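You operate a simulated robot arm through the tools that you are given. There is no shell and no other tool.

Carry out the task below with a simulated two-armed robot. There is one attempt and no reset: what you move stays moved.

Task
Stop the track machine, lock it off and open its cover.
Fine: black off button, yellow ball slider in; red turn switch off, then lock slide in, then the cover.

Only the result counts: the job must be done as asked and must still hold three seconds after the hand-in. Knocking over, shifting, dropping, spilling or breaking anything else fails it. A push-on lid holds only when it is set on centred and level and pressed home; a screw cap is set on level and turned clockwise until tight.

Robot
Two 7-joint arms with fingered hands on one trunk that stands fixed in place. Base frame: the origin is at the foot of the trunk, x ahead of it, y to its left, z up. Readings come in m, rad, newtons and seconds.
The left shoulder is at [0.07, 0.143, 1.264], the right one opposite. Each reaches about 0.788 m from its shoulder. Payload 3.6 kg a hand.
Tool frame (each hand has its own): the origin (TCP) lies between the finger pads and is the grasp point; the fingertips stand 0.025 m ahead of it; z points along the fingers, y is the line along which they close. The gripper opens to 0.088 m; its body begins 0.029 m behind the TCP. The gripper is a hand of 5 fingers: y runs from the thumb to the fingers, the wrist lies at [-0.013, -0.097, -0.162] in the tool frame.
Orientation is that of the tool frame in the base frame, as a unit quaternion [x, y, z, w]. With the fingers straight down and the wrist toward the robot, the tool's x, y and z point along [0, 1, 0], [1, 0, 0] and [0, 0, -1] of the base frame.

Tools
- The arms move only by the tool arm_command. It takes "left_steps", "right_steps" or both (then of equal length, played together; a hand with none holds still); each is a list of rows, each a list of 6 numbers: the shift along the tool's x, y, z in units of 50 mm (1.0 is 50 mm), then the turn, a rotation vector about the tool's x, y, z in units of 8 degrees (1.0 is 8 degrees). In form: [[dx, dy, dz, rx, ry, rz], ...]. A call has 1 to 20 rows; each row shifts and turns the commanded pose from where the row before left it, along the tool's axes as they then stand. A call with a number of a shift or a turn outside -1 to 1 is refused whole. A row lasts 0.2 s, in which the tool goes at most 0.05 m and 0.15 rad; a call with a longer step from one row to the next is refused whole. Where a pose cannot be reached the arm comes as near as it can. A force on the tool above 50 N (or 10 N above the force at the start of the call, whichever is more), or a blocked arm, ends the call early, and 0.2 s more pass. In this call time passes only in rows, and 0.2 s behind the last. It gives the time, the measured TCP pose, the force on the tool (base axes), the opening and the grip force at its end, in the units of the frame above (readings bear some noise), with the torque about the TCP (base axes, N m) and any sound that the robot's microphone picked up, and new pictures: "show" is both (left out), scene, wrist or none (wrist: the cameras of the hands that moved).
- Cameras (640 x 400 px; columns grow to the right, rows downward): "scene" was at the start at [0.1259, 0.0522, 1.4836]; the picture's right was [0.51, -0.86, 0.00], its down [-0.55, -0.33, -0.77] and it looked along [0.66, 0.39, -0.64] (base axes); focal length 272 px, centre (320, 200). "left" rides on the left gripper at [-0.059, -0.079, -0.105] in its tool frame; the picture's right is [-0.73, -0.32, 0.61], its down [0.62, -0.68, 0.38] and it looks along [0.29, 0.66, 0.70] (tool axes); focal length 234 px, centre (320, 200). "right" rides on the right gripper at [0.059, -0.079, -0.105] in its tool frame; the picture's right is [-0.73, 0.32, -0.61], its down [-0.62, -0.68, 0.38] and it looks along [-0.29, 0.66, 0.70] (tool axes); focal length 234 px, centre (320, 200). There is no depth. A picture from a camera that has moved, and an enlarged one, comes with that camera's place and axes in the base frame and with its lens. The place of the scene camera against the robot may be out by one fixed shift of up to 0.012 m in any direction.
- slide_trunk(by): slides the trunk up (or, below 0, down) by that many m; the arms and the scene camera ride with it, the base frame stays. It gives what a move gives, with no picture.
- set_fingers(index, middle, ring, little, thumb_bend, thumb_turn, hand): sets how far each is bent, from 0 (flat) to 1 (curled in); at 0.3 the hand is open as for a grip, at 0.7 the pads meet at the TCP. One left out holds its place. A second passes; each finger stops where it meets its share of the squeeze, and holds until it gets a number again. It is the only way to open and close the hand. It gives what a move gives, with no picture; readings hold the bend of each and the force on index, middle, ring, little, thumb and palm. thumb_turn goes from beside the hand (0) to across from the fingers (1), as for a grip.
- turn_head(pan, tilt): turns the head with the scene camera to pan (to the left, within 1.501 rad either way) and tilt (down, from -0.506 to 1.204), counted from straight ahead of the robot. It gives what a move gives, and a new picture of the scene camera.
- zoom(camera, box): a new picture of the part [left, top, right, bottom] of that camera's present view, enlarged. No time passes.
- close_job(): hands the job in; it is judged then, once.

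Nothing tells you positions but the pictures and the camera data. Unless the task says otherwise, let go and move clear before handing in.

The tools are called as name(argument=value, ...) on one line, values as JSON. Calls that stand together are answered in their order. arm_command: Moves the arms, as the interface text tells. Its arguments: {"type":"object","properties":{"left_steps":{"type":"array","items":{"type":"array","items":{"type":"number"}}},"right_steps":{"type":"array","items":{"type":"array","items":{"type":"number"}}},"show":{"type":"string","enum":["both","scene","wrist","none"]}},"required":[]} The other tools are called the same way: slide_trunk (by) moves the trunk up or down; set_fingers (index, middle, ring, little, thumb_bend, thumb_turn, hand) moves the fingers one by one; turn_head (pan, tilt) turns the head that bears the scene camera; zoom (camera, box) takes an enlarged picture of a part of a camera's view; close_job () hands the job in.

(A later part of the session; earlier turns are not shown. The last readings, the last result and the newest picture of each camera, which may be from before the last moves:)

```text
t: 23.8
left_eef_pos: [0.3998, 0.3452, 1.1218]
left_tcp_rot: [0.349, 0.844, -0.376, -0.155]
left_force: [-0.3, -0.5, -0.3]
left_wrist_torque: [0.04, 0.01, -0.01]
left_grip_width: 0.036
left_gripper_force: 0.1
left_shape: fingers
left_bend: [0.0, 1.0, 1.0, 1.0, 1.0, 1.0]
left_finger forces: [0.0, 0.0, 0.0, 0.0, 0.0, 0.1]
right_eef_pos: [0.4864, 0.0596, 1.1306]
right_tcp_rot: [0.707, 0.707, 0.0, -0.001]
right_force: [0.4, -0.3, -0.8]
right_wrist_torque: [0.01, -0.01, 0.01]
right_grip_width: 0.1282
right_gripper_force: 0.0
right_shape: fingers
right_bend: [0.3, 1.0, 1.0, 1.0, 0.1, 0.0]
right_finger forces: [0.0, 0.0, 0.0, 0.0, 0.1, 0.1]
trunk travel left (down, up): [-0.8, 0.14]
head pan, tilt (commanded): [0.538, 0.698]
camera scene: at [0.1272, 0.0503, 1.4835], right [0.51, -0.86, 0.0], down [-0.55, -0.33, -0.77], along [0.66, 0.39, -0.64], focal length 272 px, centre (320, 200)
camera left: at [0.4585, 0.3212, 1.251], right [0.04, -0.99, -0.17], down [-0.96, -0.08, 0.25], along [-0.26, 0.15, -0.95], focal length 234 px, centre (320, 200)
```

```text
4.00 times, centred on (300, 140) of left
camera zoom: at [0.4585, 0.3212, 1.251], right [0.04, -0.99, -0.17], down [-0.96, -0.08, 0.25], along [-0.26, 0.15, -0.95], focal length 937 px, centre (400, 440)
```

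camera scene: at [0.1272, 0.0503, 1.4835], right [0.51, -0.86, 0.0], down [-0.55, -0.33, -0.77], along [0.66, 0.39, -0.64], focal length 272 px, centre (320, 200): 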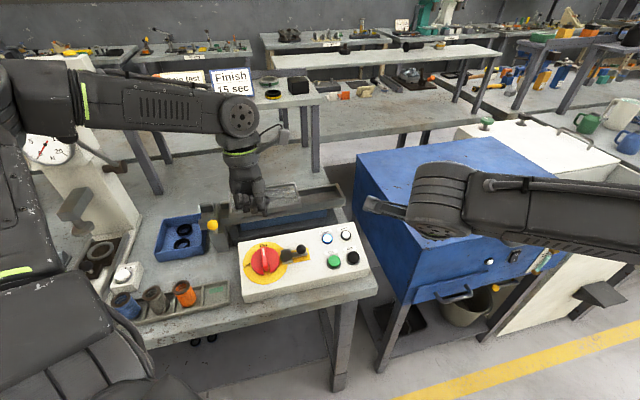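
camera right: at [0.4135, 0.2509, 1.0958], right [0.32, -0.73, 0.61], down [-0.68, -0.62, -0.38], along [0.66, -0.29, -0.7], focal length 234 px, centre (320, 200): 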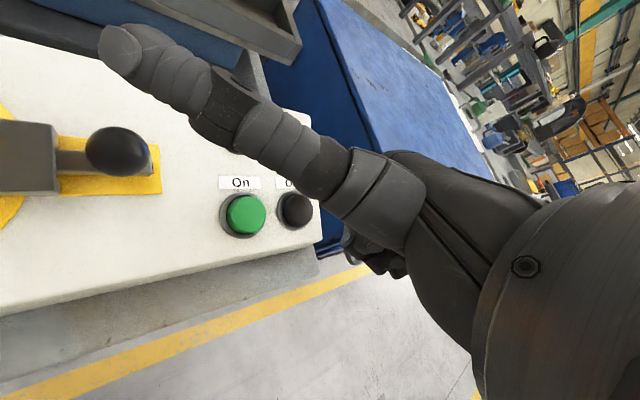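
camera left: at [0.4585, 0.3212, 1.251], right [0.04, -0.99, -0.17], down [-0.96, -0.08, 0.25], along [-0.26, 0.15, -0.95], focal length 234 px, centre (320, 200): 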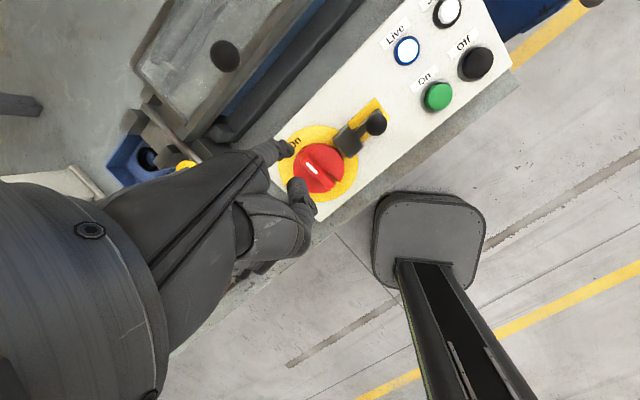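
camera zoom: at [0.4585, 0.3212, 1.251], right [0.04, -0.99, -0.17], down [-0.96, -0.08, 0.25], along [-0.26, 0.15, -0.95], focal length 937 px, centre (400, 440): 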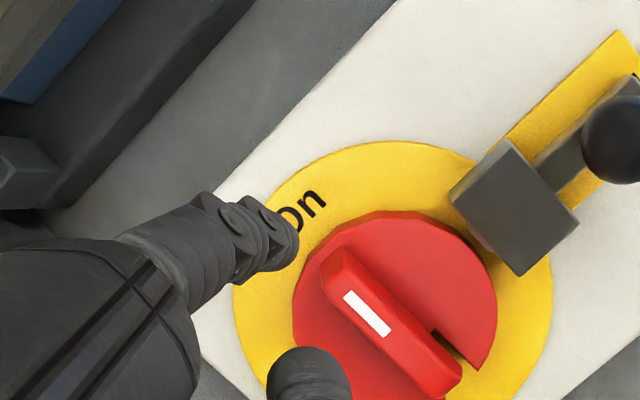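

The finger sits over the right side of the pointer end, as intended. I'll descend most of the way and check again.

arm_command(left_steps=[[0, 0.47, 0.424, 0, 0, 0], [0, 0.47, 0.424, 0, 0, 0], [0, 0.39, 0.35, 0, 0, 0]], show="none")

zoom(camera="scene", box=[200, 200, 360, 300])

zoom(camera="left", box=[220, 90, 380, 190])

```text
t: 24.6
left_eef_pos: [0.3988, 0.3474, 1.0315]
left_tcp_rot: [0.35, 0.844, -0.376, -0.156]
left_force: [-0.2, 0.3, -1.2]
left_wrist_torque: [-0.03, 0.0, 0.0]
left_grip_width: 0.0356
left_gripper_force: 0.1
left_shape: fingers
left_bend: [0.0, 1.0, 1.0, 1.0, 1.0, 1.0]
left_finger forces: [0.0, 0.1, 0.1, 0.0, 0.0, 0.0]
right_eef_pos: [0.486, 0.0592, 1.1313]
right_tcp_rot: [0.707, 0.707, 0.0, 0.001]
right_force: [-0.6, -0.2, -0.4]
right_wrist_torque: [-0.01, 0.01, -0.01]
right_grip_width: 0.1278
right_gripper_force: 0.0
right_shape: fingers
right_bend: [0.3, 1.0, 1.0, 1.0, 0.1, 0.0]
right_finger forces: [0.0, 0.1, 0.0, 0.1, 0.1, 0.0]
trunk travel left (down, up): [-0.8, 0.14]
head pan, tilt (commanded): [0.538, 0.698]
```

```text
4.00 times, centred on (280, 250) of scene
camera zoom: at [0.1262, 0.0525, 1.4836], right [0.51, -0.86, 0.0], down [-0.55, -0.33, -0.77], along [0.66, 0.39, -0.64], focal length 1090 px, centre (480, 0)
```

zoom: 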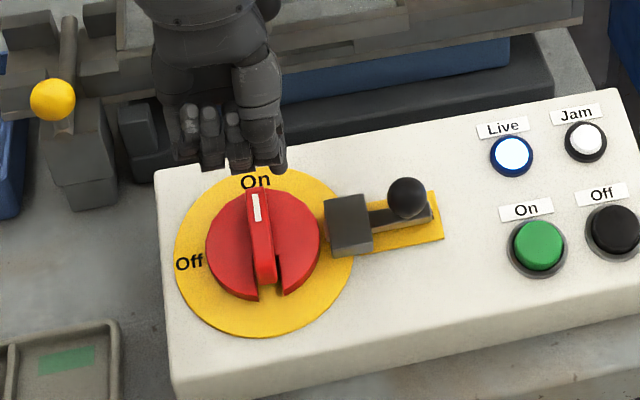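

```text
4.00 times, centred on (300, 140) of left
camera zoom: at [0.4577, 0.3241, 1.1607], right [0.04, -0.99, -0.17], down [-0.96, -0.08, 0.25], along [-0.26, 0.15, -0.95], focal length 937 px, centre (400, 440)
```

zoom: 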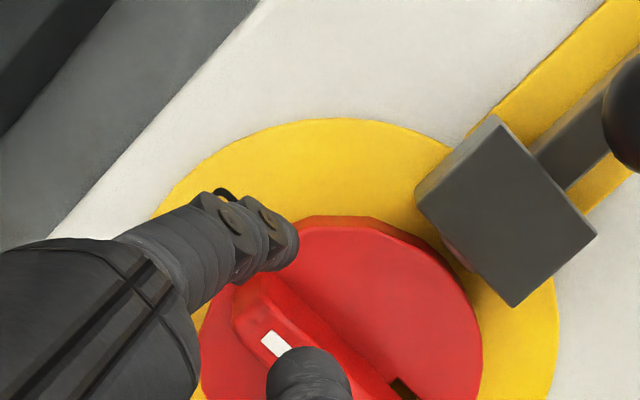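

The tip is about 2 cm above the disc and 1.5 cm right of the bar. I'll descend gently to feel for the disc.

arm_command(left_steps=[[0, 0.0743, 0.0669, 0, 0, 0], [0, 0.0743, 0.0669, 0, 0, 0], [0, 0.0743, 0.0669, 0, 0, 0]], show="none")

zoom(camera="scene", box=[200, 200, 328, 280])

zoom(camera="left", box=[220, 90, 380, 190])

```text
t: 25.4
left_eef_pos: [0.3977, 0.3471, 1.017]
left_tcp_rot: [0.35, 0.844, -0.376, -0.156]
left_force: [0.9, -0.3, 0.8]
left_wrist_torque: [0.0, 0.0, 0.02]
left_grip_width: 0.0357
left_gripper_force: 0.2
left_shape: fingers
left_bend: [0.0, 1.0, 1.0, 1.0, 1.0, 1.0]
left_finger forces: [0.0, 0.1, 0.1, 0.0, 0.0, 0.1]
right_eef_pos: [0.4859, 0.0589, 1.1311]
right_tcp_rot: [0.708, 0.707, 0.0, 0.0]
right_force: [-0.7, -0.1, -0.5]
right_wrist_torque: [-0.04, 0.0, -0.03]
right_grip_width: 0.1279
right_gripper_force: 0.3
right_shape: fingers
right_bend: [0.3, 1.0, 1.0, 1.0, 0.1, 0.0]
right_finger forces: [0.0, 0.1, 0.1, 0.1, 0.0, 0.0]
trunk travel left (down, up): [-0.8, 0.14]
head pan, tilt (commanded): [0.538, 0.698]
```

```text
5.00 times, centred on (264, 240) of scene
camera zoom: at [0.126, 0.0522, 1.4836], right [0.51, -0.86, 0.0], down [-0.55, -0.33, -0.77], along [0.66, 0.39, -0.64], focal length 1362 px, centre (600, 0)
```

zoom: 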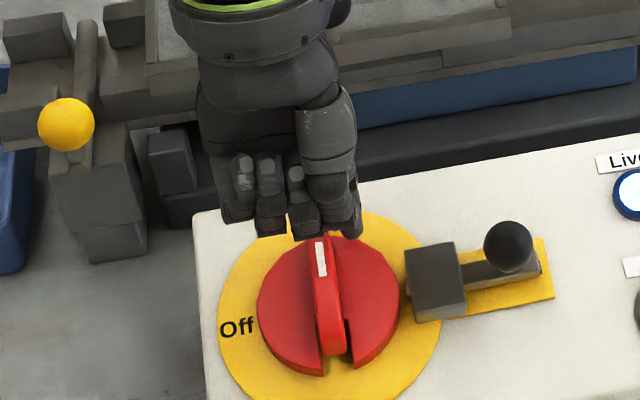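

```text
4.00 times, centred on (300, 140) of left
camera zoom: at [0.4574, 0.3236, 1.1455], right [0.04, -0.99, -0.17], down [-0.96, -0.08, 0.25], along [-0.26, 0.15, -0.95], focal length 937 px, centre (400, 440)
```

zoom: 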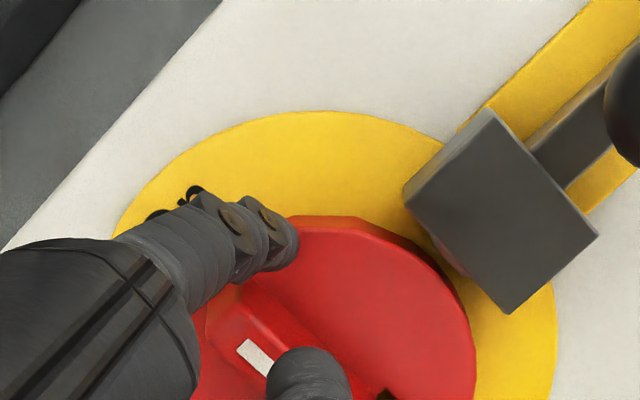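

Still no contact, so I'll go slightly lower.

arm_command(left_steps=[[0, 0.06, 0.054, 0, 0, 0], [0, 0.06, 0.054, 0, 0, 0]], show="none")

zoom(camera="scene", box=[220, 210, 316, 270])

zoom(camera="left", box=[220, 90, 380, 190])

```text
t: 26.0
left_eef_pos: [0.3954, 0.3452, 1.0107]
left_tcp_rot: [0.349, 0.845, -0.375, -0.154]
left_force: [-0.4, -0.3, 6.1]
left_wrist_torque: [0.28, -0.41, 0.01]
left_grip_width: 0.0365
left_gripper_force: 3.9
left_shape: fingers
left_bend: [0.0, 1.0, 1.0, 1.0, 1.0, 1.0]
left_finger forces: [8.6, 0.1, 0.0, 0.1, 0.1, 0.0]
right_eef_pos: [0.4838, 0.0584, 1.1318]
right_tcp_rot: [0.707, 0.707, 0.001, 0.0]
right_force: [-0.8, -0.1, -0.4]
right_wrist_torque: [0.01, 0.0, 0.03]
right_grip_width: 0.1281
right_gripper_force: 0.1
right_shape: fingers
right_bend: [0.3, 1.0, 1.0, 1.0, 0.1, 0.0]
right_finger forces: [0.1, 0.0, 0.1, 0.0, 0.1, 0.1]
trunk travel left (down, up): [-0.8, 0.14]
head pan, tilt (commanded): [0.538, 0.698]
```

```text
6.67 times, centred on (268, 240) of scene
camera zoom: at [0.124, 0.0506, 1.484], right [0.51, -0.86, 0.0], down [-0.55, -0.33, -0.77], along [0.66, 0.39, -0.64], focal length 1817 px, centre (667, -67)
```

zoom: 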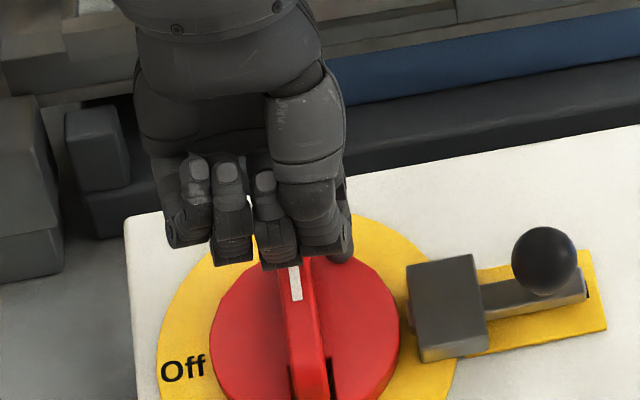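

```text
4.00 times, centred on (300, 140) of left
camera zoom: at [0.4556, 0.3218, 1.1392], right [0.04, -0.98, -0.17], down [-0.97, -0.08, 0.25], along [-0.26, 0.15, -0.95], focal length 937 px, centre (400, 440)
```

zoom: 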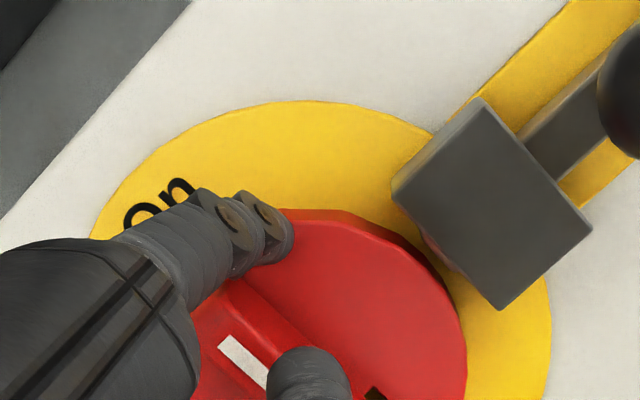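

The finger is on the disc beside the bar at about 6 N, but the curled middle knuckle is close above the pointer end. Pushing the tail of the bar from its left side gives the same turn with more room, so I'll lift and relocate there.

arm_command(left_steps=[[0, -0.52, -0.468, 0, 0, 0], [0.42, -0.281, 0.312, 0, 0, 0], [0.42, -0.281, 0.312, 0, 0, 0]], show="none")

zoom(camera="scene", box=[200, 210, 328, 290])

zoom(camera="left", box=[220, 70, 380, 170])

```text
t: 26.8
left_eef_pos: [0.3357, 0.3491, 1.0429]
left_tcp_rot: [0.349, 0.844, -0.376, -0.154]
left_force: [-0.1, -0.3, 0.1]
left_wrist_torque: [0.01, 0.02, 0.01]
left_grip_width: 0.0361
left_gripper_force: 0.0
left_shape: fingers
left_bend: [0.0, 1.0, 1.0, 1.0, 1.0, 1.0]
left_finger forces: [0.1, 0.1, 0.1, 0.0, 0.0, 0.0]
right_eef_pos: [0.4854, 0.0608, 1.1309]
right_tcp_rot: [0.707, 0.707, 0.001, 0.001]
right_force: [0.8, -0.3, 0.8]
right_wrist_torque: [0.0, 0.03, -0.04]
right_grip_width: 0.1279
right_gripper_force: 0.0
right_shape: fingers
right_bend: [0.3, 1.0, 1.0, 1.0, 0.1, 0.0]
right_finger forces: [0.1, 0.0, 0.0, 0.0, 0.0, 0.1]
trunk travel left (down, up): [-0.8, 0.14]
head pan, tilt (commanded): [0.538, 0.698]
```

```text
5.00 times, centred on (264, 250) of scene
camera zoom: at [0.1243, 0.0535, 1.4837], right [0.51, -0.86, 0.0], down [-0.55, -0.33, -0.77], along [0.66, 0.39, -0.64], focal length 1362 px, centre (600, -50)
```

zoom: 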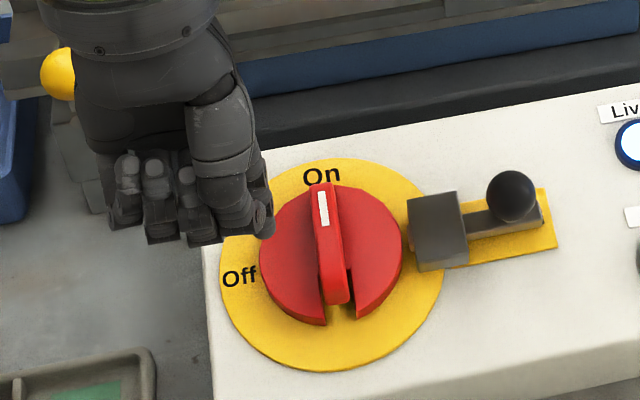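

```text
4.00 times, centred on (300, 120) of left
camera zoom: at [0.396, 0.3238, 1.1721], right [0.04, -0.99, -0.17], down [-0.97, -0.08, 0.25], along [-0.26, 0.15, -0.95], focal length 937 px, centre (400, 520)
```

zoom: 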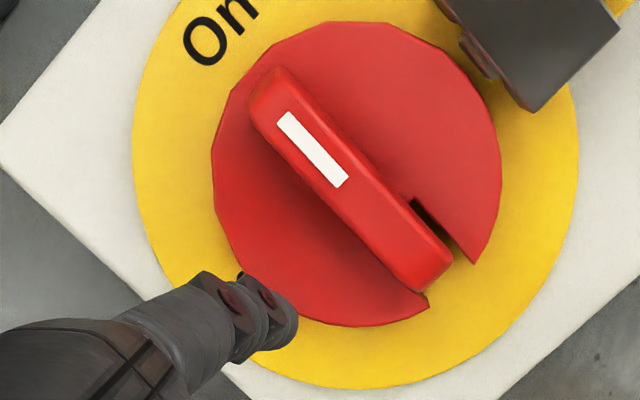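

The wrist view now shows the bar, its tail and the disc clearly. I'll move to the left of the tail and lower most of the way to the disc.

arm_command(left_steps=[[-0.2, 0.134, -0.149, 0, 0, 0], [0, 0.22, 0.2, 0, 0, 0], [0, 0.22, 0.2, 0, 0, 0]], show="none")

zoom(camera="scene", box=[200, 210, 328, 290])

zoom(camera="left", box=[220, 70, 380, 170])

```text
t: 27.6
left_eef_pos: [0.3512, 0.3473, 1.0131]
left_tcp_rot: [0.35, 0.844, -0.376, -0.155]
left_force: [-0.1, -0.3, 0.4]
left_wrist_torque: [0.01, 0.0, 0.01]
left_grip_width: 0.0359
left_gripper_force: 0.0
left_shape: fingers
left_bend: [0.0, 1.0, 1.0, 1.0, 1.0, 1.0]
left_finger forces: [0.0, 0.1, 0.0, 0.0, 0.0, 0.0]
right_eef_pos: [0.4846, 0.0583, 1.1302]
right_tcp_rot: [0.707, 0.707, -0.001, 0.0]
right_force: [-0.8, 0.8, 0.1]
right_wrist_torque: [0.01, 0.02, -0.02]
right_grip_width: 0.1279
right_gripper_force: 0.1
right_shape: fingers
right_bend: [0.3, 1.0, 1.0, 1.0, 0.1, 0.0]
right_finger forces: [0.0, 0.0, 0.0, 0.1, 0.1, 0.0]
trunk travel left (down, up): [-0.8, 0.14]
head pan, tilt (commanded): [0.538, 0.698]
```

```text
5.00 times, centred on (264, 250) of scene
camera zoom: at [0.1263, 0.0522, 1.4836], right [0.51, -0.86, 0.0], down [-0.55, -0.33, -0.77], along [0.66, 0.39, -0.64], focal length 1362 px, centre (600, -50)
```

zoom: 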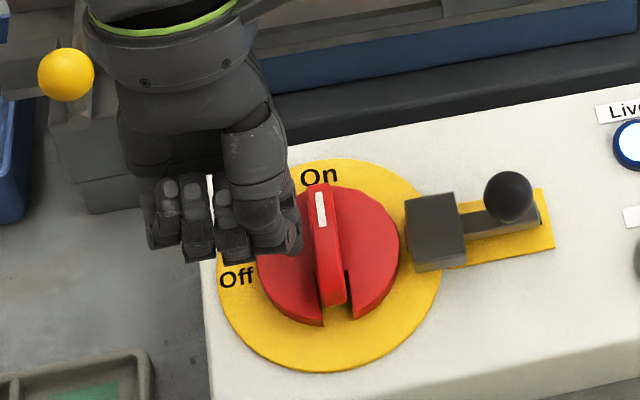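

```text
4.00 times, centred on (300, 120) of left
camera zoom: at [0.4117, 0.3239, 1.1429], right [0.04, -0.99, -0.17], down [-0.96, -0.08, 0.25], along [-0.26, 0.15, -0.95], focal length 937 px, centre (400, 520)
```

zoom: 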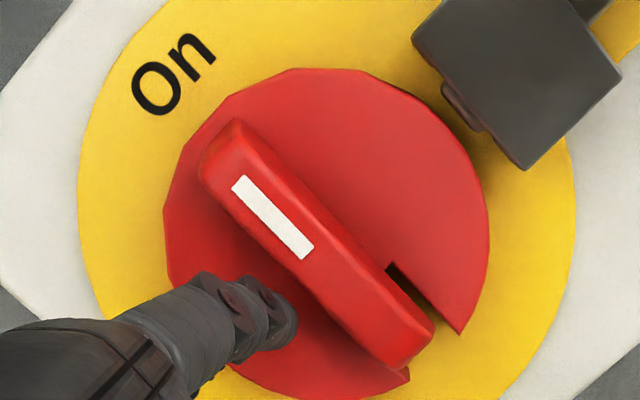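

The finger is beside the bar but only about 7 mm from its centre. I'll shift toward the tail for better leverage and then touch down.

arm_command(left_steps=[[0, -0.147, 0.163, 0, 0, 0], [0, 0.0743, 0.0669, 0, 0, 0], [0, 0.0743, 0.0669, 0, 0, 0]], show="none")

zoom(camera="scene", box=[200, 210, 328, 290])

zoom(camera="left", box=[220, 70, 380, 170])

```text
t: 28.4
left_eef_pos: [0.3429, 0.3391, 1.0034]
left_tcp_rot: [0.35, 0.844, -0.376, -0.156]
left_force: [-0.1, 0.7, -0.6]
left_wrist_torque: [-0.03, 0.02, -0.02]
left_grip_width: 0.036
left_gripper_force: 0.0
left_shape: fingers
left_bend: [0.0, 1.0, 1.0, 1.0, 1.0, 1.0]
left_finger forces: [0.1, 0.1, 0.0, 0.1, 0.1, 0.0]
right_eef_pos: [0.4861, 0.0583, 1.1301]
right_tcp_rot: [0.707, 0.707, 0.0, -0.001]
right_force: [0.1, -0.5, 0.5]
right_wrist_torque: [-0.04, 0.0, -0.04]
right_grip_width: 0.1282
right_gripper_force: 0.0
right_shape: fingers
right_bend: [0.3, 1.0, 1.0, 1.0, 0.1, 0.0]
right_finger forces: [0.0, 0.0, 0.0, 0.0, 0.0, 0.0]
trunk travel left (down, up): [-0.8, 0.14]
head pan, tilt (commanded): [0.538, 0.698]
```

```text
5.00 times, centred on (264, 250) of scene
camera zoom: at [0.1263, 0.0522, 1.4836], right [0.51, -0.86, 0.0], down [-0.55, -0.33, -0.77], along [0.66, 0.39, -0.64], focal length 1362 px, centre (600, -50)
```

zoom: 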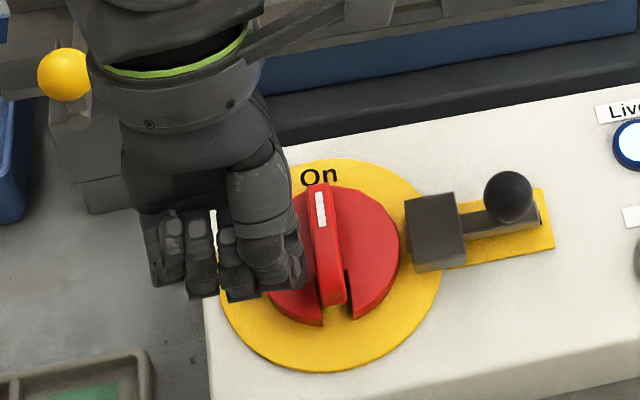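

```text
4.00 times, centred on (300, 120) of left
camera zoom: at [0.403, 0.3156, 1.133], right [0.04, -0.99, -0.17], down [-0.96, -0.08, 0.25], along [-0.26, 0.15, -0.95], focal length 937 px, centre (400, 520)
```

zoom: 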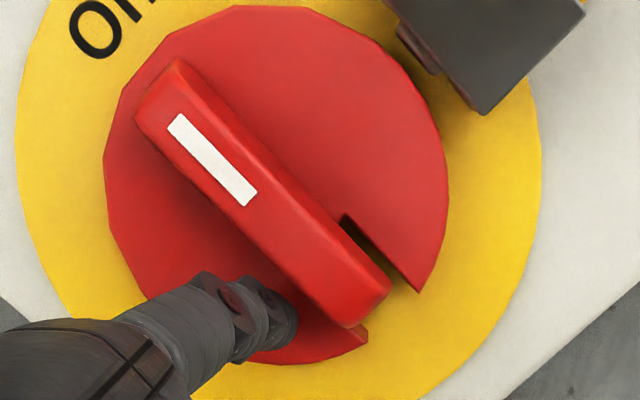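

The fingertip is next to the bar near the tail. I'll lower a touch more and then begin pushing toward +e1.

arm_command(left_steps=[[0, 0.0446, 0.04, 0, 0, 0], [-0.1, 0, 0, 0, 0, 0], [-0.1, 0, 0, 0, 0, 0]], show="none")

zoom(camera="scene", box=[200, 210, 328, 290])

zoom(camera="left", box=[220, 70, 380, 170])

```text
t: 29.2
left_eef_pos: [0.3496, 0.3326, 1.0002]
left_tcp_rot: [0.349, 0.844, -0.376, -0.155]
left_force: [-3.1, 2.7, 0.7]
left_wrist_torque: [0.13, 0.08, 0.22]
left_grip_width: 0.0358
left_gripper_force: 2.1
left_shape: fingers
left_bend: [0.0, 1.0, 1.0, 1.0, 1.0, 1.0]
left_finger forces: [3.9, 0.0, 0.1, 0.0, 0.0, 0.0]
right_eef_pos: [0.4845, 0.0603, 1.1294]
right_tcp_rot: [0.707, 0.707, 0.001, 0.0]
right_force: [-0.1, 1.0, 0.0]
right_wrist_torque: [0.01, 0.0, -0.04]
right_grip_width: 0.128
right_gripper_force: 0.0
right_shape: fingers
right_bend: [0.3, 1.0, 1.0, 1.0, 0.1, 0.0]
right_finger forces: [0.0, 0.0, 0.1, 0.0, 0.0, 0.0]
trunk travel left (down, up): [-0.8, 0.14]
head pan, tilt (commanded): [0.538, 0.698]
```

```text
5.00 times, centred on (264, 250) of scene
camera zoom: at [0.1246, 0.0532, 1.4837], right [0.51, -0.86, 0.0], down [-0.55, -0.33, -0.77], along [0.66, 0.39, -0.64], focal length 1362 px, centre (600, -50)
```

zoom: 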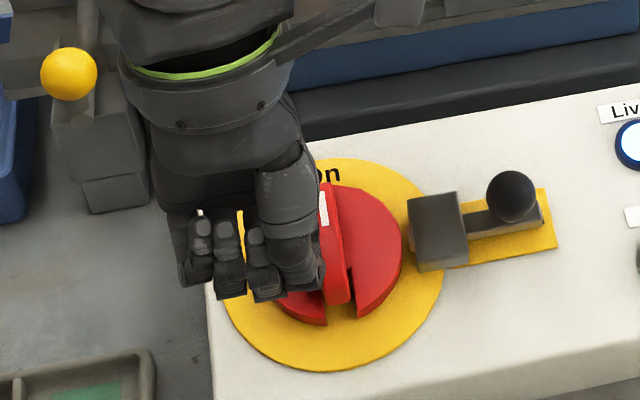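

```text
4.00 times, centred on (300, 120) of left
camera zoom: at [0.409, 0.3086, 1.1301], right [0.04, -0.99, -0.17], down [-0.96, -0.08, 0.25], along [-0.26, 0.15, -0.95], focal length 937 px, centre (400, 520)
```

zoom: 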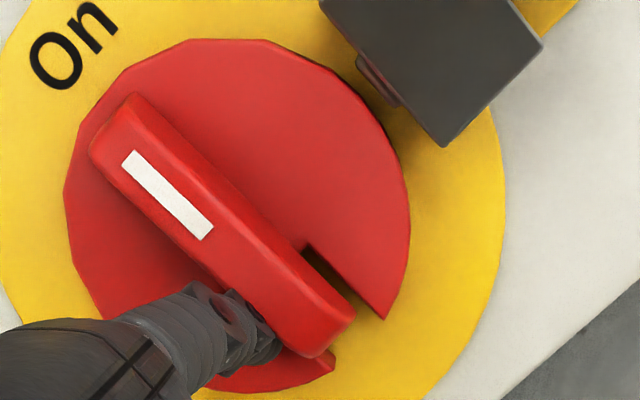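

The bar resists with about 4 N, so contact is good. I'll push along the arc in steps.

arm_command(left_steps=[[-0.114, -0.0388, 0.0431, 0, 0, 0], [-0.124, -0.0187, 0.0208, 0, 0, 0]], show="none")

zoom(camera="scene", box=[200, 210, 328, 290])

zoom(camera="left", box=[220, 70, 380, 170])

```text
t: 29.8
left_eef_pos: [0.3536, 0.3222, 1.0009]
left_tcp_rot: [0.348, 0.845, -0.376, -0.154]
left_force: [-8.9, 9.9, 3.8]
left_wrist_torque: [0.62, 0.17, 0.83]
left_grip_width: 0.0379
left_gripper_force: 6.1
left_shape: fingers
left_bend: [0.0, 1.0, 1.0, 1.0, 1.0, 1.0]
left_finger forces: [11.8, 0.0, 0.0, 0.0, 0.1, 0.0]
right_eef_pos: [0.4833, 0.0616, 1.1319]
right_tcp_rot: [0.707, 0.707, 0.0, 0.002]
right_force: [0.6, 0.4, -0.1]
right_wrist_torque: [0.01, -0.03, -0.03]
right_grip_width: 0.1279
right_gripper_force: 0.1
right_shape: fingers
right_bend: [0.3, 1.0, 1.0, 1.0, 0.1, 0.0]
right_finger forces: [0.1, 0.0, 0.0, 0.0, 0.0, 0.0]
trunk travel left (down, up): [-0.8, 0.14]
head pan, tilt (commanded): [0.538, 0.698]
```

```text
5.00 times, centred on (264, 250) of scene
camera zoom: at [0.123, 0.055, 1.4838], right [0.51, -0.86, 0.0], down [-0.55, -0.33, -0.77], along [0.66, 0.39, -0.64], focal length 1362 px, centre (600, -50)
```

zoom: 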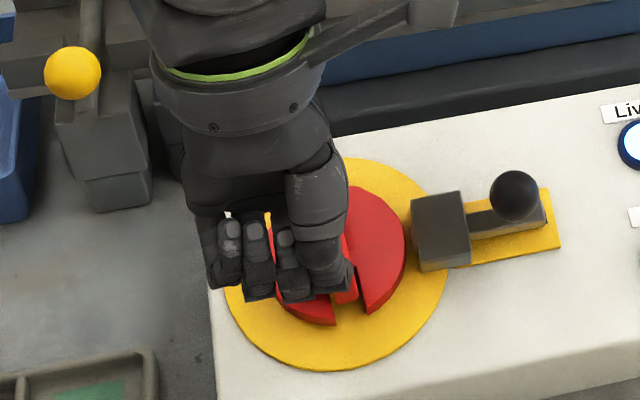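

```text
4.00 times, centred on (300, 120) of left
camera zoom: at [0.4132, 0.2988, 1.1303], right [0.04, -0.99, -0.16], down [-0.96, -0.08, 0.25], along [-0.26, 0.15, -0.95], focal length 937 px, centre (400, 520)
```

zoom: 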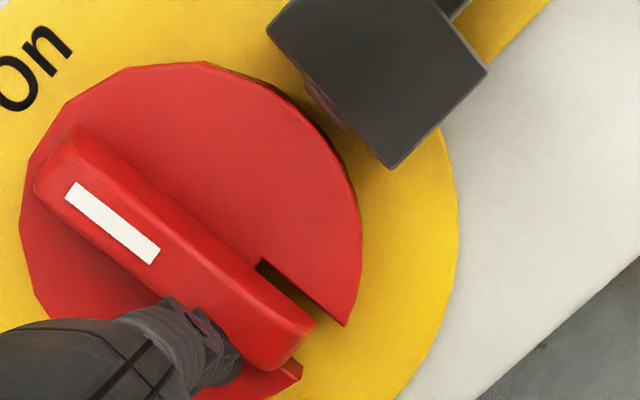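

The knob has turned about 8° with 13 N, so it works but resists. I'll continue along the arc.

arm_command(left_steps=[[-0.124, -0.02, 0.022, 0, 0, 0], [-0.124, -0.01, 0.011, 0, 0, 0]], show="none")

zoom(camera="scene", box=[200, 210, 328, 290])

zoom(camera="left", box=[220, 70, 380, 170])

```text
t: 30.4
left_eef_pos: [0.3659, 0.3084, 1.001]
left_tcp_rot: [0.35, 0.844, -0.376, -0.156]
left_force: [-0.2, 0.3, 0.1]
left_wrist_torque: [0.01, -0.01, -0.02]
left_grip_width: 0.0361
left_gripper_force: 0.1
left_shape: fingers
left_bend: [0.0, 1.0, 1.0, 1.0, 1.0, 1.0]
left_finger forces: [0.0, 0.1, 0.0, 0.1, 0.0, 0.0]
right_eef_pos: [0.4863, 0.0579, 1.1297]
right_tcp_rot: [0.707, 0.707, 0.0, -0.001]
right_force: [-0.4, 0.1, -0.2]
right_wrist_torque: [-0.02, 0.0, 0.03]
right_grip_width: 0.1281
right_gripper_force: 0.1
right_shape: fingers
right_bend: [0.3, 1.0, 1.0, 1.0, 0.1, 0.0]
right_finger forces: [0.0, 0.1, 0.0, 0.0, 0.0, 0.0]
trunk travel left (down, up): [-0.8, 0.14]
head pan, tilt (commanded): [0.538, 0.698]
```

```text
5.00 times, centred on (264, 250) of scene
camera zoom: at [0.1281, 0.0511, 1.4833], right [0.51, -0.86, 0.0], down [-0.55, -0.33, -0.77], along [0.66, 0.39, -0.64], focal length 1362 px, centre (600, -50)
```

zoom: 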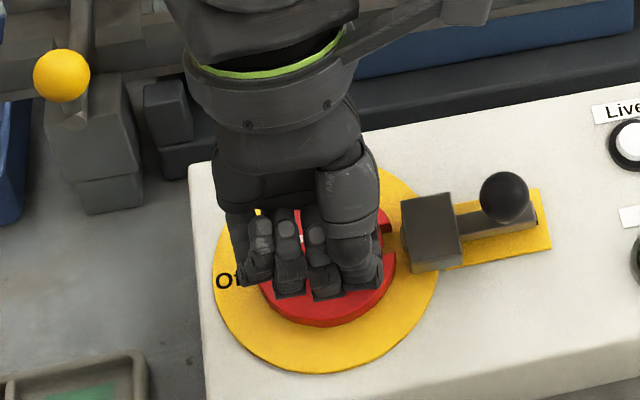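

```text
4.00 times, centred on (300, 120) of left
camera zoom: at [0.4247, 0.2847, 1.1303], right [0.04, -0.99, -0.17], down [-0.96, -0.08, 0.25], along [-0.26, 0.15, -0.95], focal length 937 px, centre (400, 520)
```

zoom: 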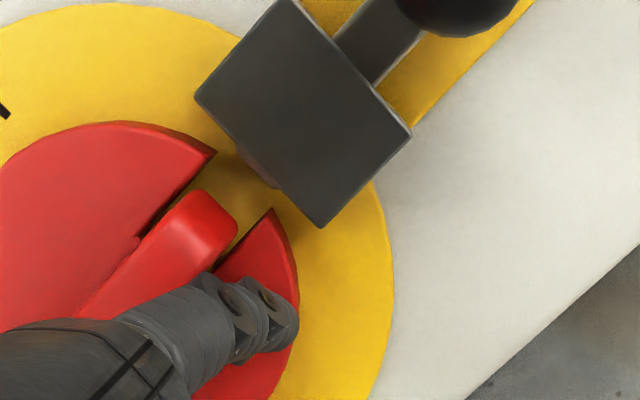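

The switch snapped round: the bar now lies along e1 with its notch facing the lock slide. I'll lift the finger and inspect.

arm_command(left_steps=[[0.05, -0.45, -0.4, 0, 0, 0], [0, -0.6, -0.54, 0, 0, 0]], show="none")

zoom(camera="scene", box=[220, 210, 380, 310])

zoom(camera="left", box=[220, 70, 380, 170])

zoom(camera="left", box=[0, 0, 640, 400])

```text
t: 31.0
left_eef_pos: [0.3618, 0.3119, 1.0715]
left_tcp_rot: [0.35, 0.844, -0.376, -0.156]
left_force: [0.4, 0.1, -0.4]
left_wrist_torque: [-0.03, -0.01, -0.03]
left_grip_width: 0.0361
left_gripper_force: 0.0
left_shape: fingers
left_bend: [0.0, 1.0, 1.0, 1.0, 1.0, 1.0]
left_finger forces: [0.0, 0.1, 0.0, 0.0, 0.0, 0.0]
right_eef_pos: [0.485, 0.0606, 1.1301]
right_tcp_rot: [0.707, 0.707, 0.0, 0.0]
right_force: [0.4, -0.5, 0.5]
right_wrist_torque: [0.01, -0.02, 0.01]
right_grip_width: 0.1279
right_gripper_force: 0.1
right_shape: fingers
right_bend: [0.3, 1.0, 1.0, 1.0, 0.1, 0.0]
right_finger forces: [0.2, 0.0, 0.0, 0.0, 0.0, 0.1]
trunk travel left (down, up): [-0.8, 0.14]
head pan, tilt (commanded): [0.538, 0.698]
```

```text
4.00 times, centred on (300, 260) of scene
camera zoom: at [0.1253, 0.0515, 1.4836], right [0.51, -0.86, 0.0], down [-0.55, -0.33, -0.77], along [0.66, 0.39, -0.64], focal length 1090 px, centre (400, -40)
```

zoom: 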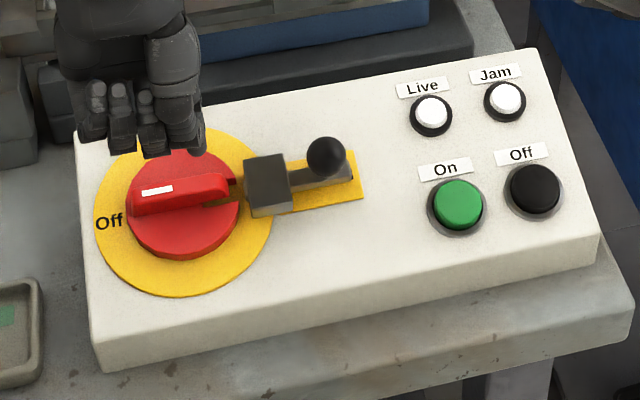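

```text
4.00 times, centred on (300, 120) of left
camera zoom: at [0.4199, 0.2882, 1.2006], right [0.04, -0.99, -0.17], down [-0.96, -0.08, 0.25], along [-0.26, 0.15, -0.95], focal length 937 px, centre (400, 520)
```

zoom: 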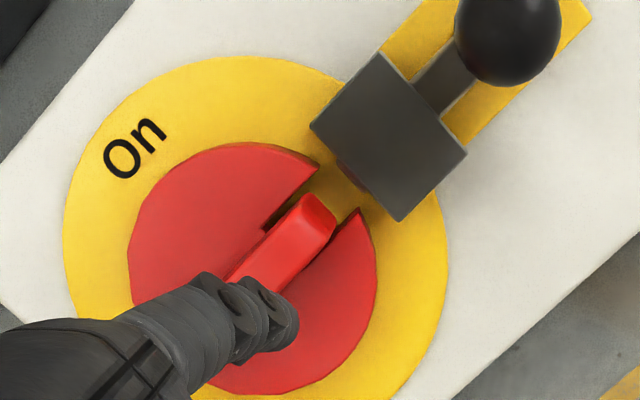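

```text
1.00 times, centred on (320, 200) of left (not enlarged: the box is as wide or as high as the picture)
camera zoom: at [0.4199, 0.2882, 1.2006], right [0.04, -0.99, -0.17], down [-0.96, -0.08, 0.25], along [-0.26, 0.15, -0.95], focal length 234 px, centre (320, 200)
```

zoom: 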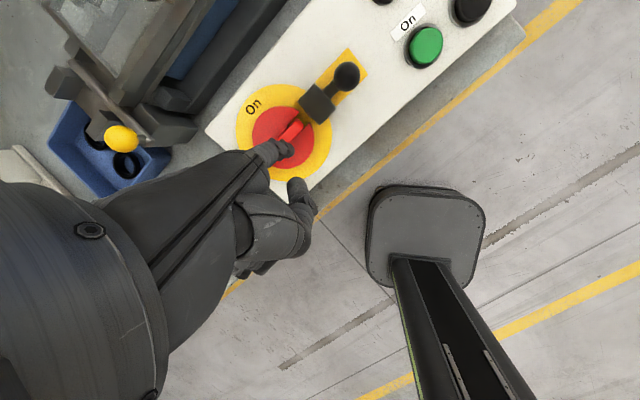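

The Live lamp went out and the switch points to Off. For the lock slide I'll use the right hand, because its fist then trails the push toward −e1. I'm moving the left hand clear and yawing the right hand by 45°.

arm_command(left_steps=[[0.5, -0.446, -0.4, 0, 0, 0], [0.5, -0.446, -0.4, 0, 0, 0], [0.5, -0.446, -0.4, 0, 0, 0], [0.5, -0.446, -0.4, 0, 0, 0], [0, 0, 0, 0, 0, 0], [0, 0, 0, 0, 0, 0]], right_steps=[[0, 0, 0, 0, 0, -0.94], [0, 0, 0, 0, 0, -0.94], [0, 0, 0, 0, 0, -0.94], [0, 0, 0, 0, 0, -0.94], [0, 0, 0, 0, 0, -0.94], [0, 0, 0, 0, 0, -0.925]], show="both")

```text
t: 32.4
left_eef_pos: [0.2911, 0.3804, 1.1899]
left_tcp_rot: [0.349, 0.844, -0.376, -0.155]
left_force: [0.2, -1.4, -0.2]
left_wrist_torque: [0.01, 0.01, -0.01]
left_grip_width: 0.0359
left_gripper_force: 0.1
left_shape: fingers
left_bend: [0.0, 1.0, 1.0, 1.0, 1.0, 1.0]
left_finger forces: [0.0, 0.0, 0.1, 0.0, 0.0, 0.0]
right_eef_pos: [0.4864, 0.057, 1.1319]
right_tcp_rot: [0.382, 0.924, 0.001, 0.0]
right_force: [0.6, 0.0, -0.3]
right_wrist_torque: [0.0, 0.02, -0.01]
right_grip_width: 0.128
right_gripper_force: 0.1
right_shape: fingers
right_bend: [0.3, 1.0, 1.0, 1.0, 0.1, 0.0]
right_finger forces: [0.1, 0.0, 0.0, 0.0, 0.0, 0.0]
trunk travel left (down, up): [-0.8, 0.14]
head pan, tilt (commanded): [0.538, 0.698]
camera scene: at [0.1266, 0.0519, 1.4835], right [0.51, -0.86, 0.0], down [-0.55, -0.33, -0.77], along [0.66, 0.39, -0.64], focal length 272 px, centre (320, 200)
camera right: at [0.3905, 0.0421, 1.2363], right [0.74, -0.28, 0.61], down [-0.04, -0.92, -0.38], along [0.67, 0.26, -0.7], focal length 234 px, centre (320, 200)
camera left: at [0.3509, 0.3579, 1.319], right [0.04, -0.99, -0.17], down [-0.96, -0.08, 0.25], along [-0.26, 0.15, -0.95], focal length 234 px, centre (320, 200)
```

scene: 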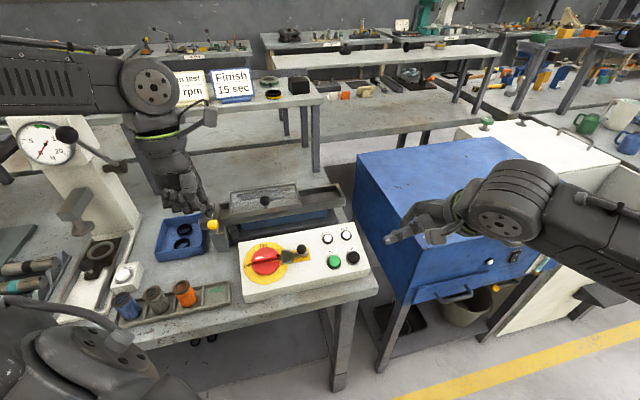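
right: 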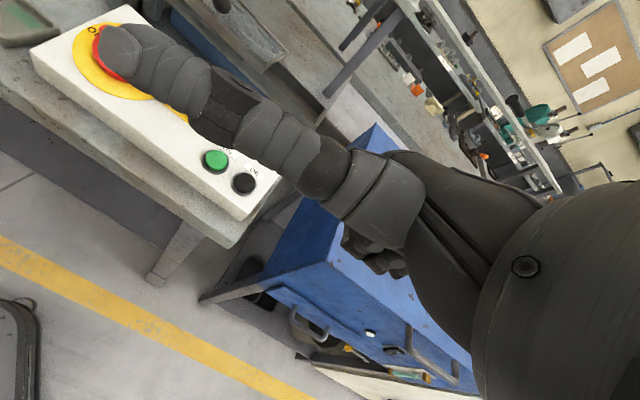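
left: 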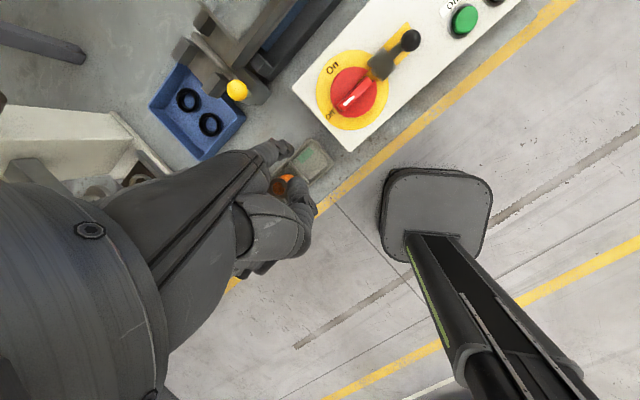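

The left camera again puts the lock knob near (0.471, 0.306, 0.97). I'll shape and pitch the right hand into the same straight-down pointing pose.

set_fingers(hand="right", index=0, thumb_bend=1, thumb_turn=1)

arm_command(right_steps=[[0, 0, 0, 1, 0, 0], [0, 0, 0, 1, 0, 0], [0, 0, 0, 1, 0, 0], [0, 0, 0, 1, 0, 0], [0, 0, 0, 1, 0, 0], [0, 0, 0, 1, 0, 0]], show="both")

```text
t: 33.4
left_eef_pos: [0.2913, 0.3828, 1.1891]
left_tcp_rot: [0.35, 0.844, -0.375, -0.155]
left_force: [0.4, 0.1, -0.3]
left_wrist_torque: [-0.04, 0.01, -0.02]
left_grip_width: 0.0359
left_gripper_force: 0.0
left_shape: fingers
left_bend: [0.0, 1.0, 1.0, 1.0, 1.0, 1.0]
left_finger forces: [0.0, 0.0, 0.0, 0.1, 0.0, 0.1]
right_eef_pos: [0.4859, 0.0574, 1.1319]
right_tcp_rot: [0.382, 0.924, 0.0, 0.001]
right_force: [0.6, 0.3, 0.5]
right_wrist_torque: [0.01, 0.02, -0.03]
right_grip_width: 0.036
right_gripper_force: 0.1
right_shape: fingers
right_bend: [0.0, 1.0, 1.0, 1.0, 1.0, 1.0]
right_finger forces: [0.0, 0.0, 0.0, 0.0, 0.0, 0.0]
trunk travel left (down, up): [-0.8, 0.14]
head pan, tilt (commanded): [0.538, 0.698]
```

```text
t: 34.8
left_eef_pos: [0.2894, 0.3847, 1.1904]
left_tcp_rot: [0.35, 0.843, -0.377, -0.156]
left_force: [-0.3, -0.4, -0.4]
left_wrist_torque: [-0.03, 0.0, 0.01]
left_grip_width: 0.0356
left_gripper_force: 0.1
left_shape: fingers
left_bend: [0.0, 1.0, 1.0, 1.0, 1.0, 1.0]
left_finger forces: [0.0, 0.0, 0.0, 0.0, 0.1, 0.0]
right_eef_pos: [0.4864, 0.0608, 1.1333]
right_tcp_rot: [0.349, 0.844, -0.377, -0.154]
right_force: [0.6, -0.3, 0.1]
right_wrist_torque: [-0.01, 0.01, 0.0]
right_grip_width: 0.0362
right_gripper_force: 0.0
right_shape: fingers
right_bend: [0.0, 1.0, 1.0, 1.0, 1.0, 1.0]
right_finger forces: [0.0, 0.0, 0.1, 0.0, 0.0, 0.0]
trunk travel left (down, up): [-0.8, 0.14]
head pan, tilt (commanded): [0.538, 0.698]
camera scene: at [0.1246, 0.0555, 1.4836], right [0.51, -0.86, 0.0], down [-0.55, -0.33, -0.77], along [0.66, 0.39, -0.64], focal length 272 px, centre (320, 200)
camera right: at [0.4623, 0.1193, 1.2613], right [0.98, -0.04, 0.17], down [-0.08, -0.96, 0.25], along [0.15, -0.26, -0.95], focal length 234 px, centre (320, 200)
```

scene: 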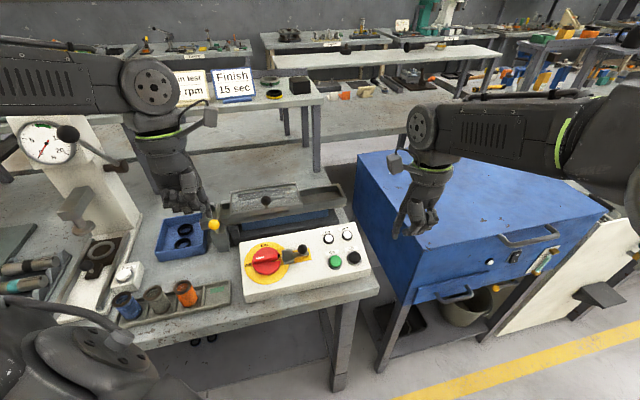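
right: 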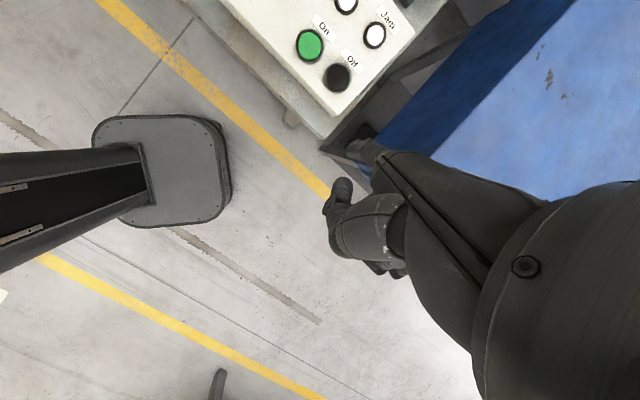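

The right hand is in the pointing pose. I'll move its index tip above the spot just right (+e1) of the lock knob.

arm_command(right_steps=[[0.66, 0.56, -0.256, 0, 0, 0], [0.66, 0.56, -0.256, 0, 0, 0], [0.66, 0.56, -0.256, 0, 0, 0], [0.66, 0.56, -0.256, 0, 0, 0]], show="both")

zoom(camera="scene", box=[240, 190, 400, 290])

zoom(camera="right", box=[260, 80, 420, 180])

```text
t: 35.8
left_eef_pos: [0.2908, 0.3828, 1.1896]
left_tcp_rot: [0.35, 0.844, -0.375, -0.155]
left_force: [0.5, -0.1, -0.7]
left_wrist_torque: [-0.02, 0.02, -0.01]
left_grip_width: 0.0357
left_gripper_force: 0.0
left_shape: fingers
left_bend: [0.0, 1.0, 1.0, 1.0, 1.0, 1.0]
left_finger forces: [0.1, 0.0, 0.0, 0.1, 0.0, 0.0]
right_eef_pos: [0.4179, 0.1548, 1.0719]
right_tcp_rot: [0.35, 0.844, -0.375, -0.156]
right_force: [-0.1, -0.4, -0.3]
right_wrist_torque: [0.03, 0.02, 0.02]
right_grip_width: 0.0357
right_gripper_force: 0.1
right_shape: fingers
right_bend: [0.0, 1.0, 1.0, 1.0, 1.0, 1.0]
right_finger forces: [0.0, 0.1, 0.0, 0.0, 0.1, 0.1]
right hand out of reach, approached as far as the arm can: row 1, 2, 3, 4
trunk travel left (down, up): [-0.8, 0.14]
head pan, tilt (commanded): [0.538, 0.698]
camera scene: at [0.1258, 0.0533, 1.4836], right [0.51, -0.86, 0.0], down [-0.55, -0.33, -0.77], along [0.66, 0.39, -0.64], focal length 272 px, centre (320, 200)
camera right: at [0.3946, 0.2128, 1.1996], right [0.98, -0.04, 0.17], down [-0.08, -0.97, 0.25], along [0.15, -0.26, -0.95], focal length 234 px, centre (320, 200)
```

scene: 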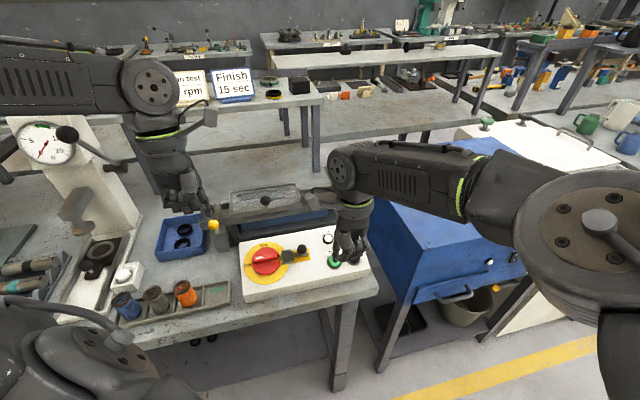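
right: 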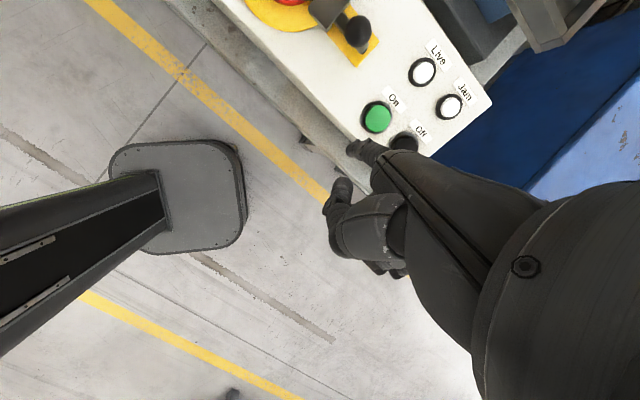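

```text
4.00 times, centred on (320, 240) of scene
camera zoom: at [0.1258, 0.0533, 1.4836], right [0.51, -0.86, 0.0], down [-0.55, -0.33, -0.77], along [0.66, 0.39, -0.64], focal length 1090 px, centre (320, 40)
```

zoom: 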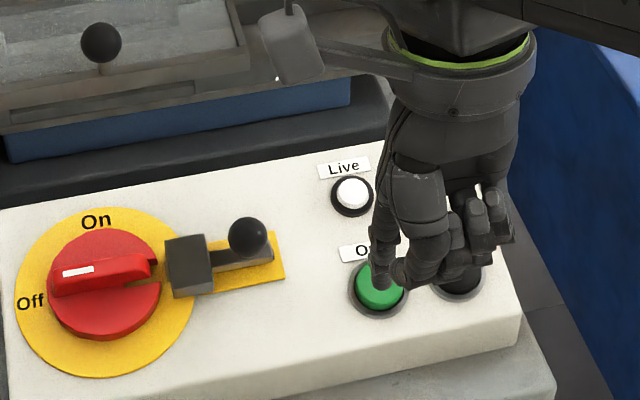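

```text
4.00 times, centred on (340, 130) of right
camera zoom: at [0.3946, 0.2128, 1.1996], right [0.98, -0.04, 0.17], down [-0.08, -0.97, 0.25], along [0.15, -0.26, -0.95], focal length 937 px, centre (240, 480)
```

zoom: 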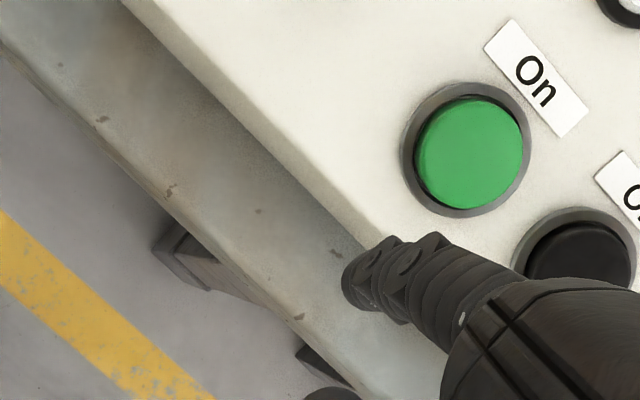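

The right arm can't reach with that much pitch, and it stopped harmlessly above the panel. I'll reduce the pitch to 16° and bend the index to 0.3, as in the Off press.

arm_command(right_steps=[[0, 0, 0, -1, 0, 0], [0, 0, 0, -1, 0, 0], [0, 0, 0, -1, 0, 0], [0, 0, 0, -1, 0, 0]], show="none")

set_fingers(hand="right", index=0.3, thumb_bend=0.1, thumb_turn=0)

zoom(camera="scene", box=[240, 150, 480, 300])

zoom(camera="left", box=[280, 0, 600, 200])

zoom(camera="right", box=[0, 0, 640, 400])

```text
t: 36.8
left_eef_pos: [0.2915, 0.3805, 1.1898]
left_tcp_rot: [0.349, 0.844, -0.375, -0.155]
left_force: [0.4, 0.0, 0.2]
left_wrist_torque: [0.0, -0.02, 0.02]
left_grip_width: 0.0356
left_gripper_force: 0.2
left_shape: fingers
left_bend: [0.0, 1.0, 1.0, 1.0, 1.0, 1.0]
left_finger forces: [0.0, 0.1, 0.0, 0.0, 0.1, 0.0]
right_eef_pos: [0.4181, 0.1532, 1.068]
right_tcp_rot: [0.378, 0.915, -0.127, -0.054]
right_force: [0.0, -0.6, -0.5]
right_wrist_torque: [0.03, 0.01, -0.01]
right_grip_width: 0.0359
right_gripper_force: 0.1
right_shape: fingers
right_bend: [0.0, 1.0, 1.0, 1.0, 1.0, 1.0]
right_finger forces: [0.0, 0.0, 0.1, 0.0, 0.1, 0.0]
trunk travel left (down, up): [-0.8, 0.14]
head pan, tilt (commanded): [0.538, 0.698]
```

```text
t: 37.8
left_eef_pos: [0.2901, 0.3817, 1.1902]
left_tcp_rot: [0.35, 0.844, -0.376, -0.156]
left_force: [0.3, 0.6, -0.1]
left_wrist_torque: [-0.05, 0.0, 0.02]
left_grip_width: 0.0357
left_gripper_force: 0.0
left_shape: fingers
left_bend: [0.0, 1.0, 1.0, 1.0, 1.0, 1.0]
left_finger forces: [0.0, 0.1, 0.0, 0.0, 0.0, 0.0]
right_eef_pos: [0.4186, 0.1546, 1.0671]
right_tcp_rot: [0.379, 0.915, -0.129, -0.054]
right_force: [-0.8, 0.2, 0.7]
right_wrist_torque: [-0.02, 0.03, 0.0]
right_grip_width: 0.1277
right_gripper_force: 0.2
right_shape: fingers
right_bend: [0.3, 1.0, 1.0, 1.0, 0.1, 0.0]
right_finger forces: [0.0, 0.1, 0.0, 0.0, 0.0, 0.1]
trunk travel left (down, up): [-0.8, 0.14]
head pan, tilt (commanded): [0.538, 0.698]
```

```text
2.67 times, centred on (360, 225) of scene
camera zoom: at [0.1259, 0.0523, 1.4836], right [0.51, -0.86, 0.0], down [-0.55, -0.33, -0.77], along [0.66, 0.39, -0.64], focal length 727 px, centre (213, 133)
```

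zoom: 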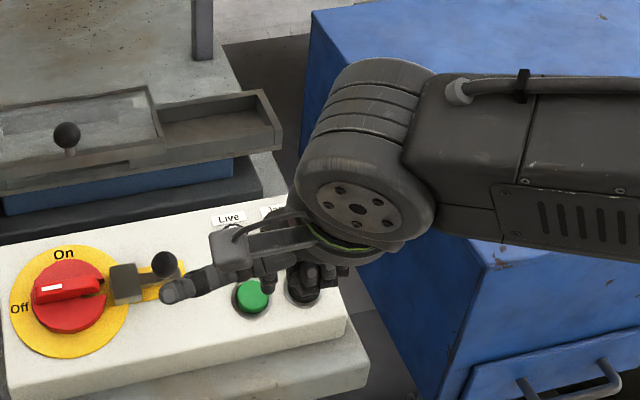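

```text
2.00 times, centred on (440, 100) of left
camera zoom: at [0.3505, 0.3581, 1.319], right [0.04, -0.99, -0.17], down [-0.96, -0.08, 0.25], along [-0.26, 0.15, -0.95], focal length 468 px, centre (80, 400)
```

zoom: 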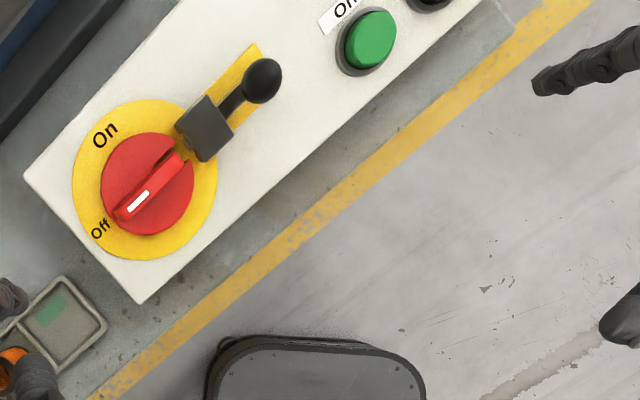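

```text
1.00 times, centred on (320, 200) of right (not enlarged: the box is as wide or as high as the picture)
camera zoom: at [0.3449, 0.1613, 1.1912], right [0.85, -0.18, 0.49], down [-0.1, -0.98, -0.18], along [0.52, 0.11, -0.85], focal length 234 px, centre (320, 200)
```

zoom: 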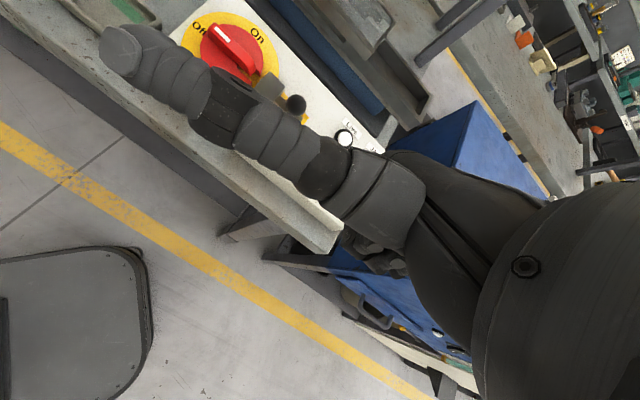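

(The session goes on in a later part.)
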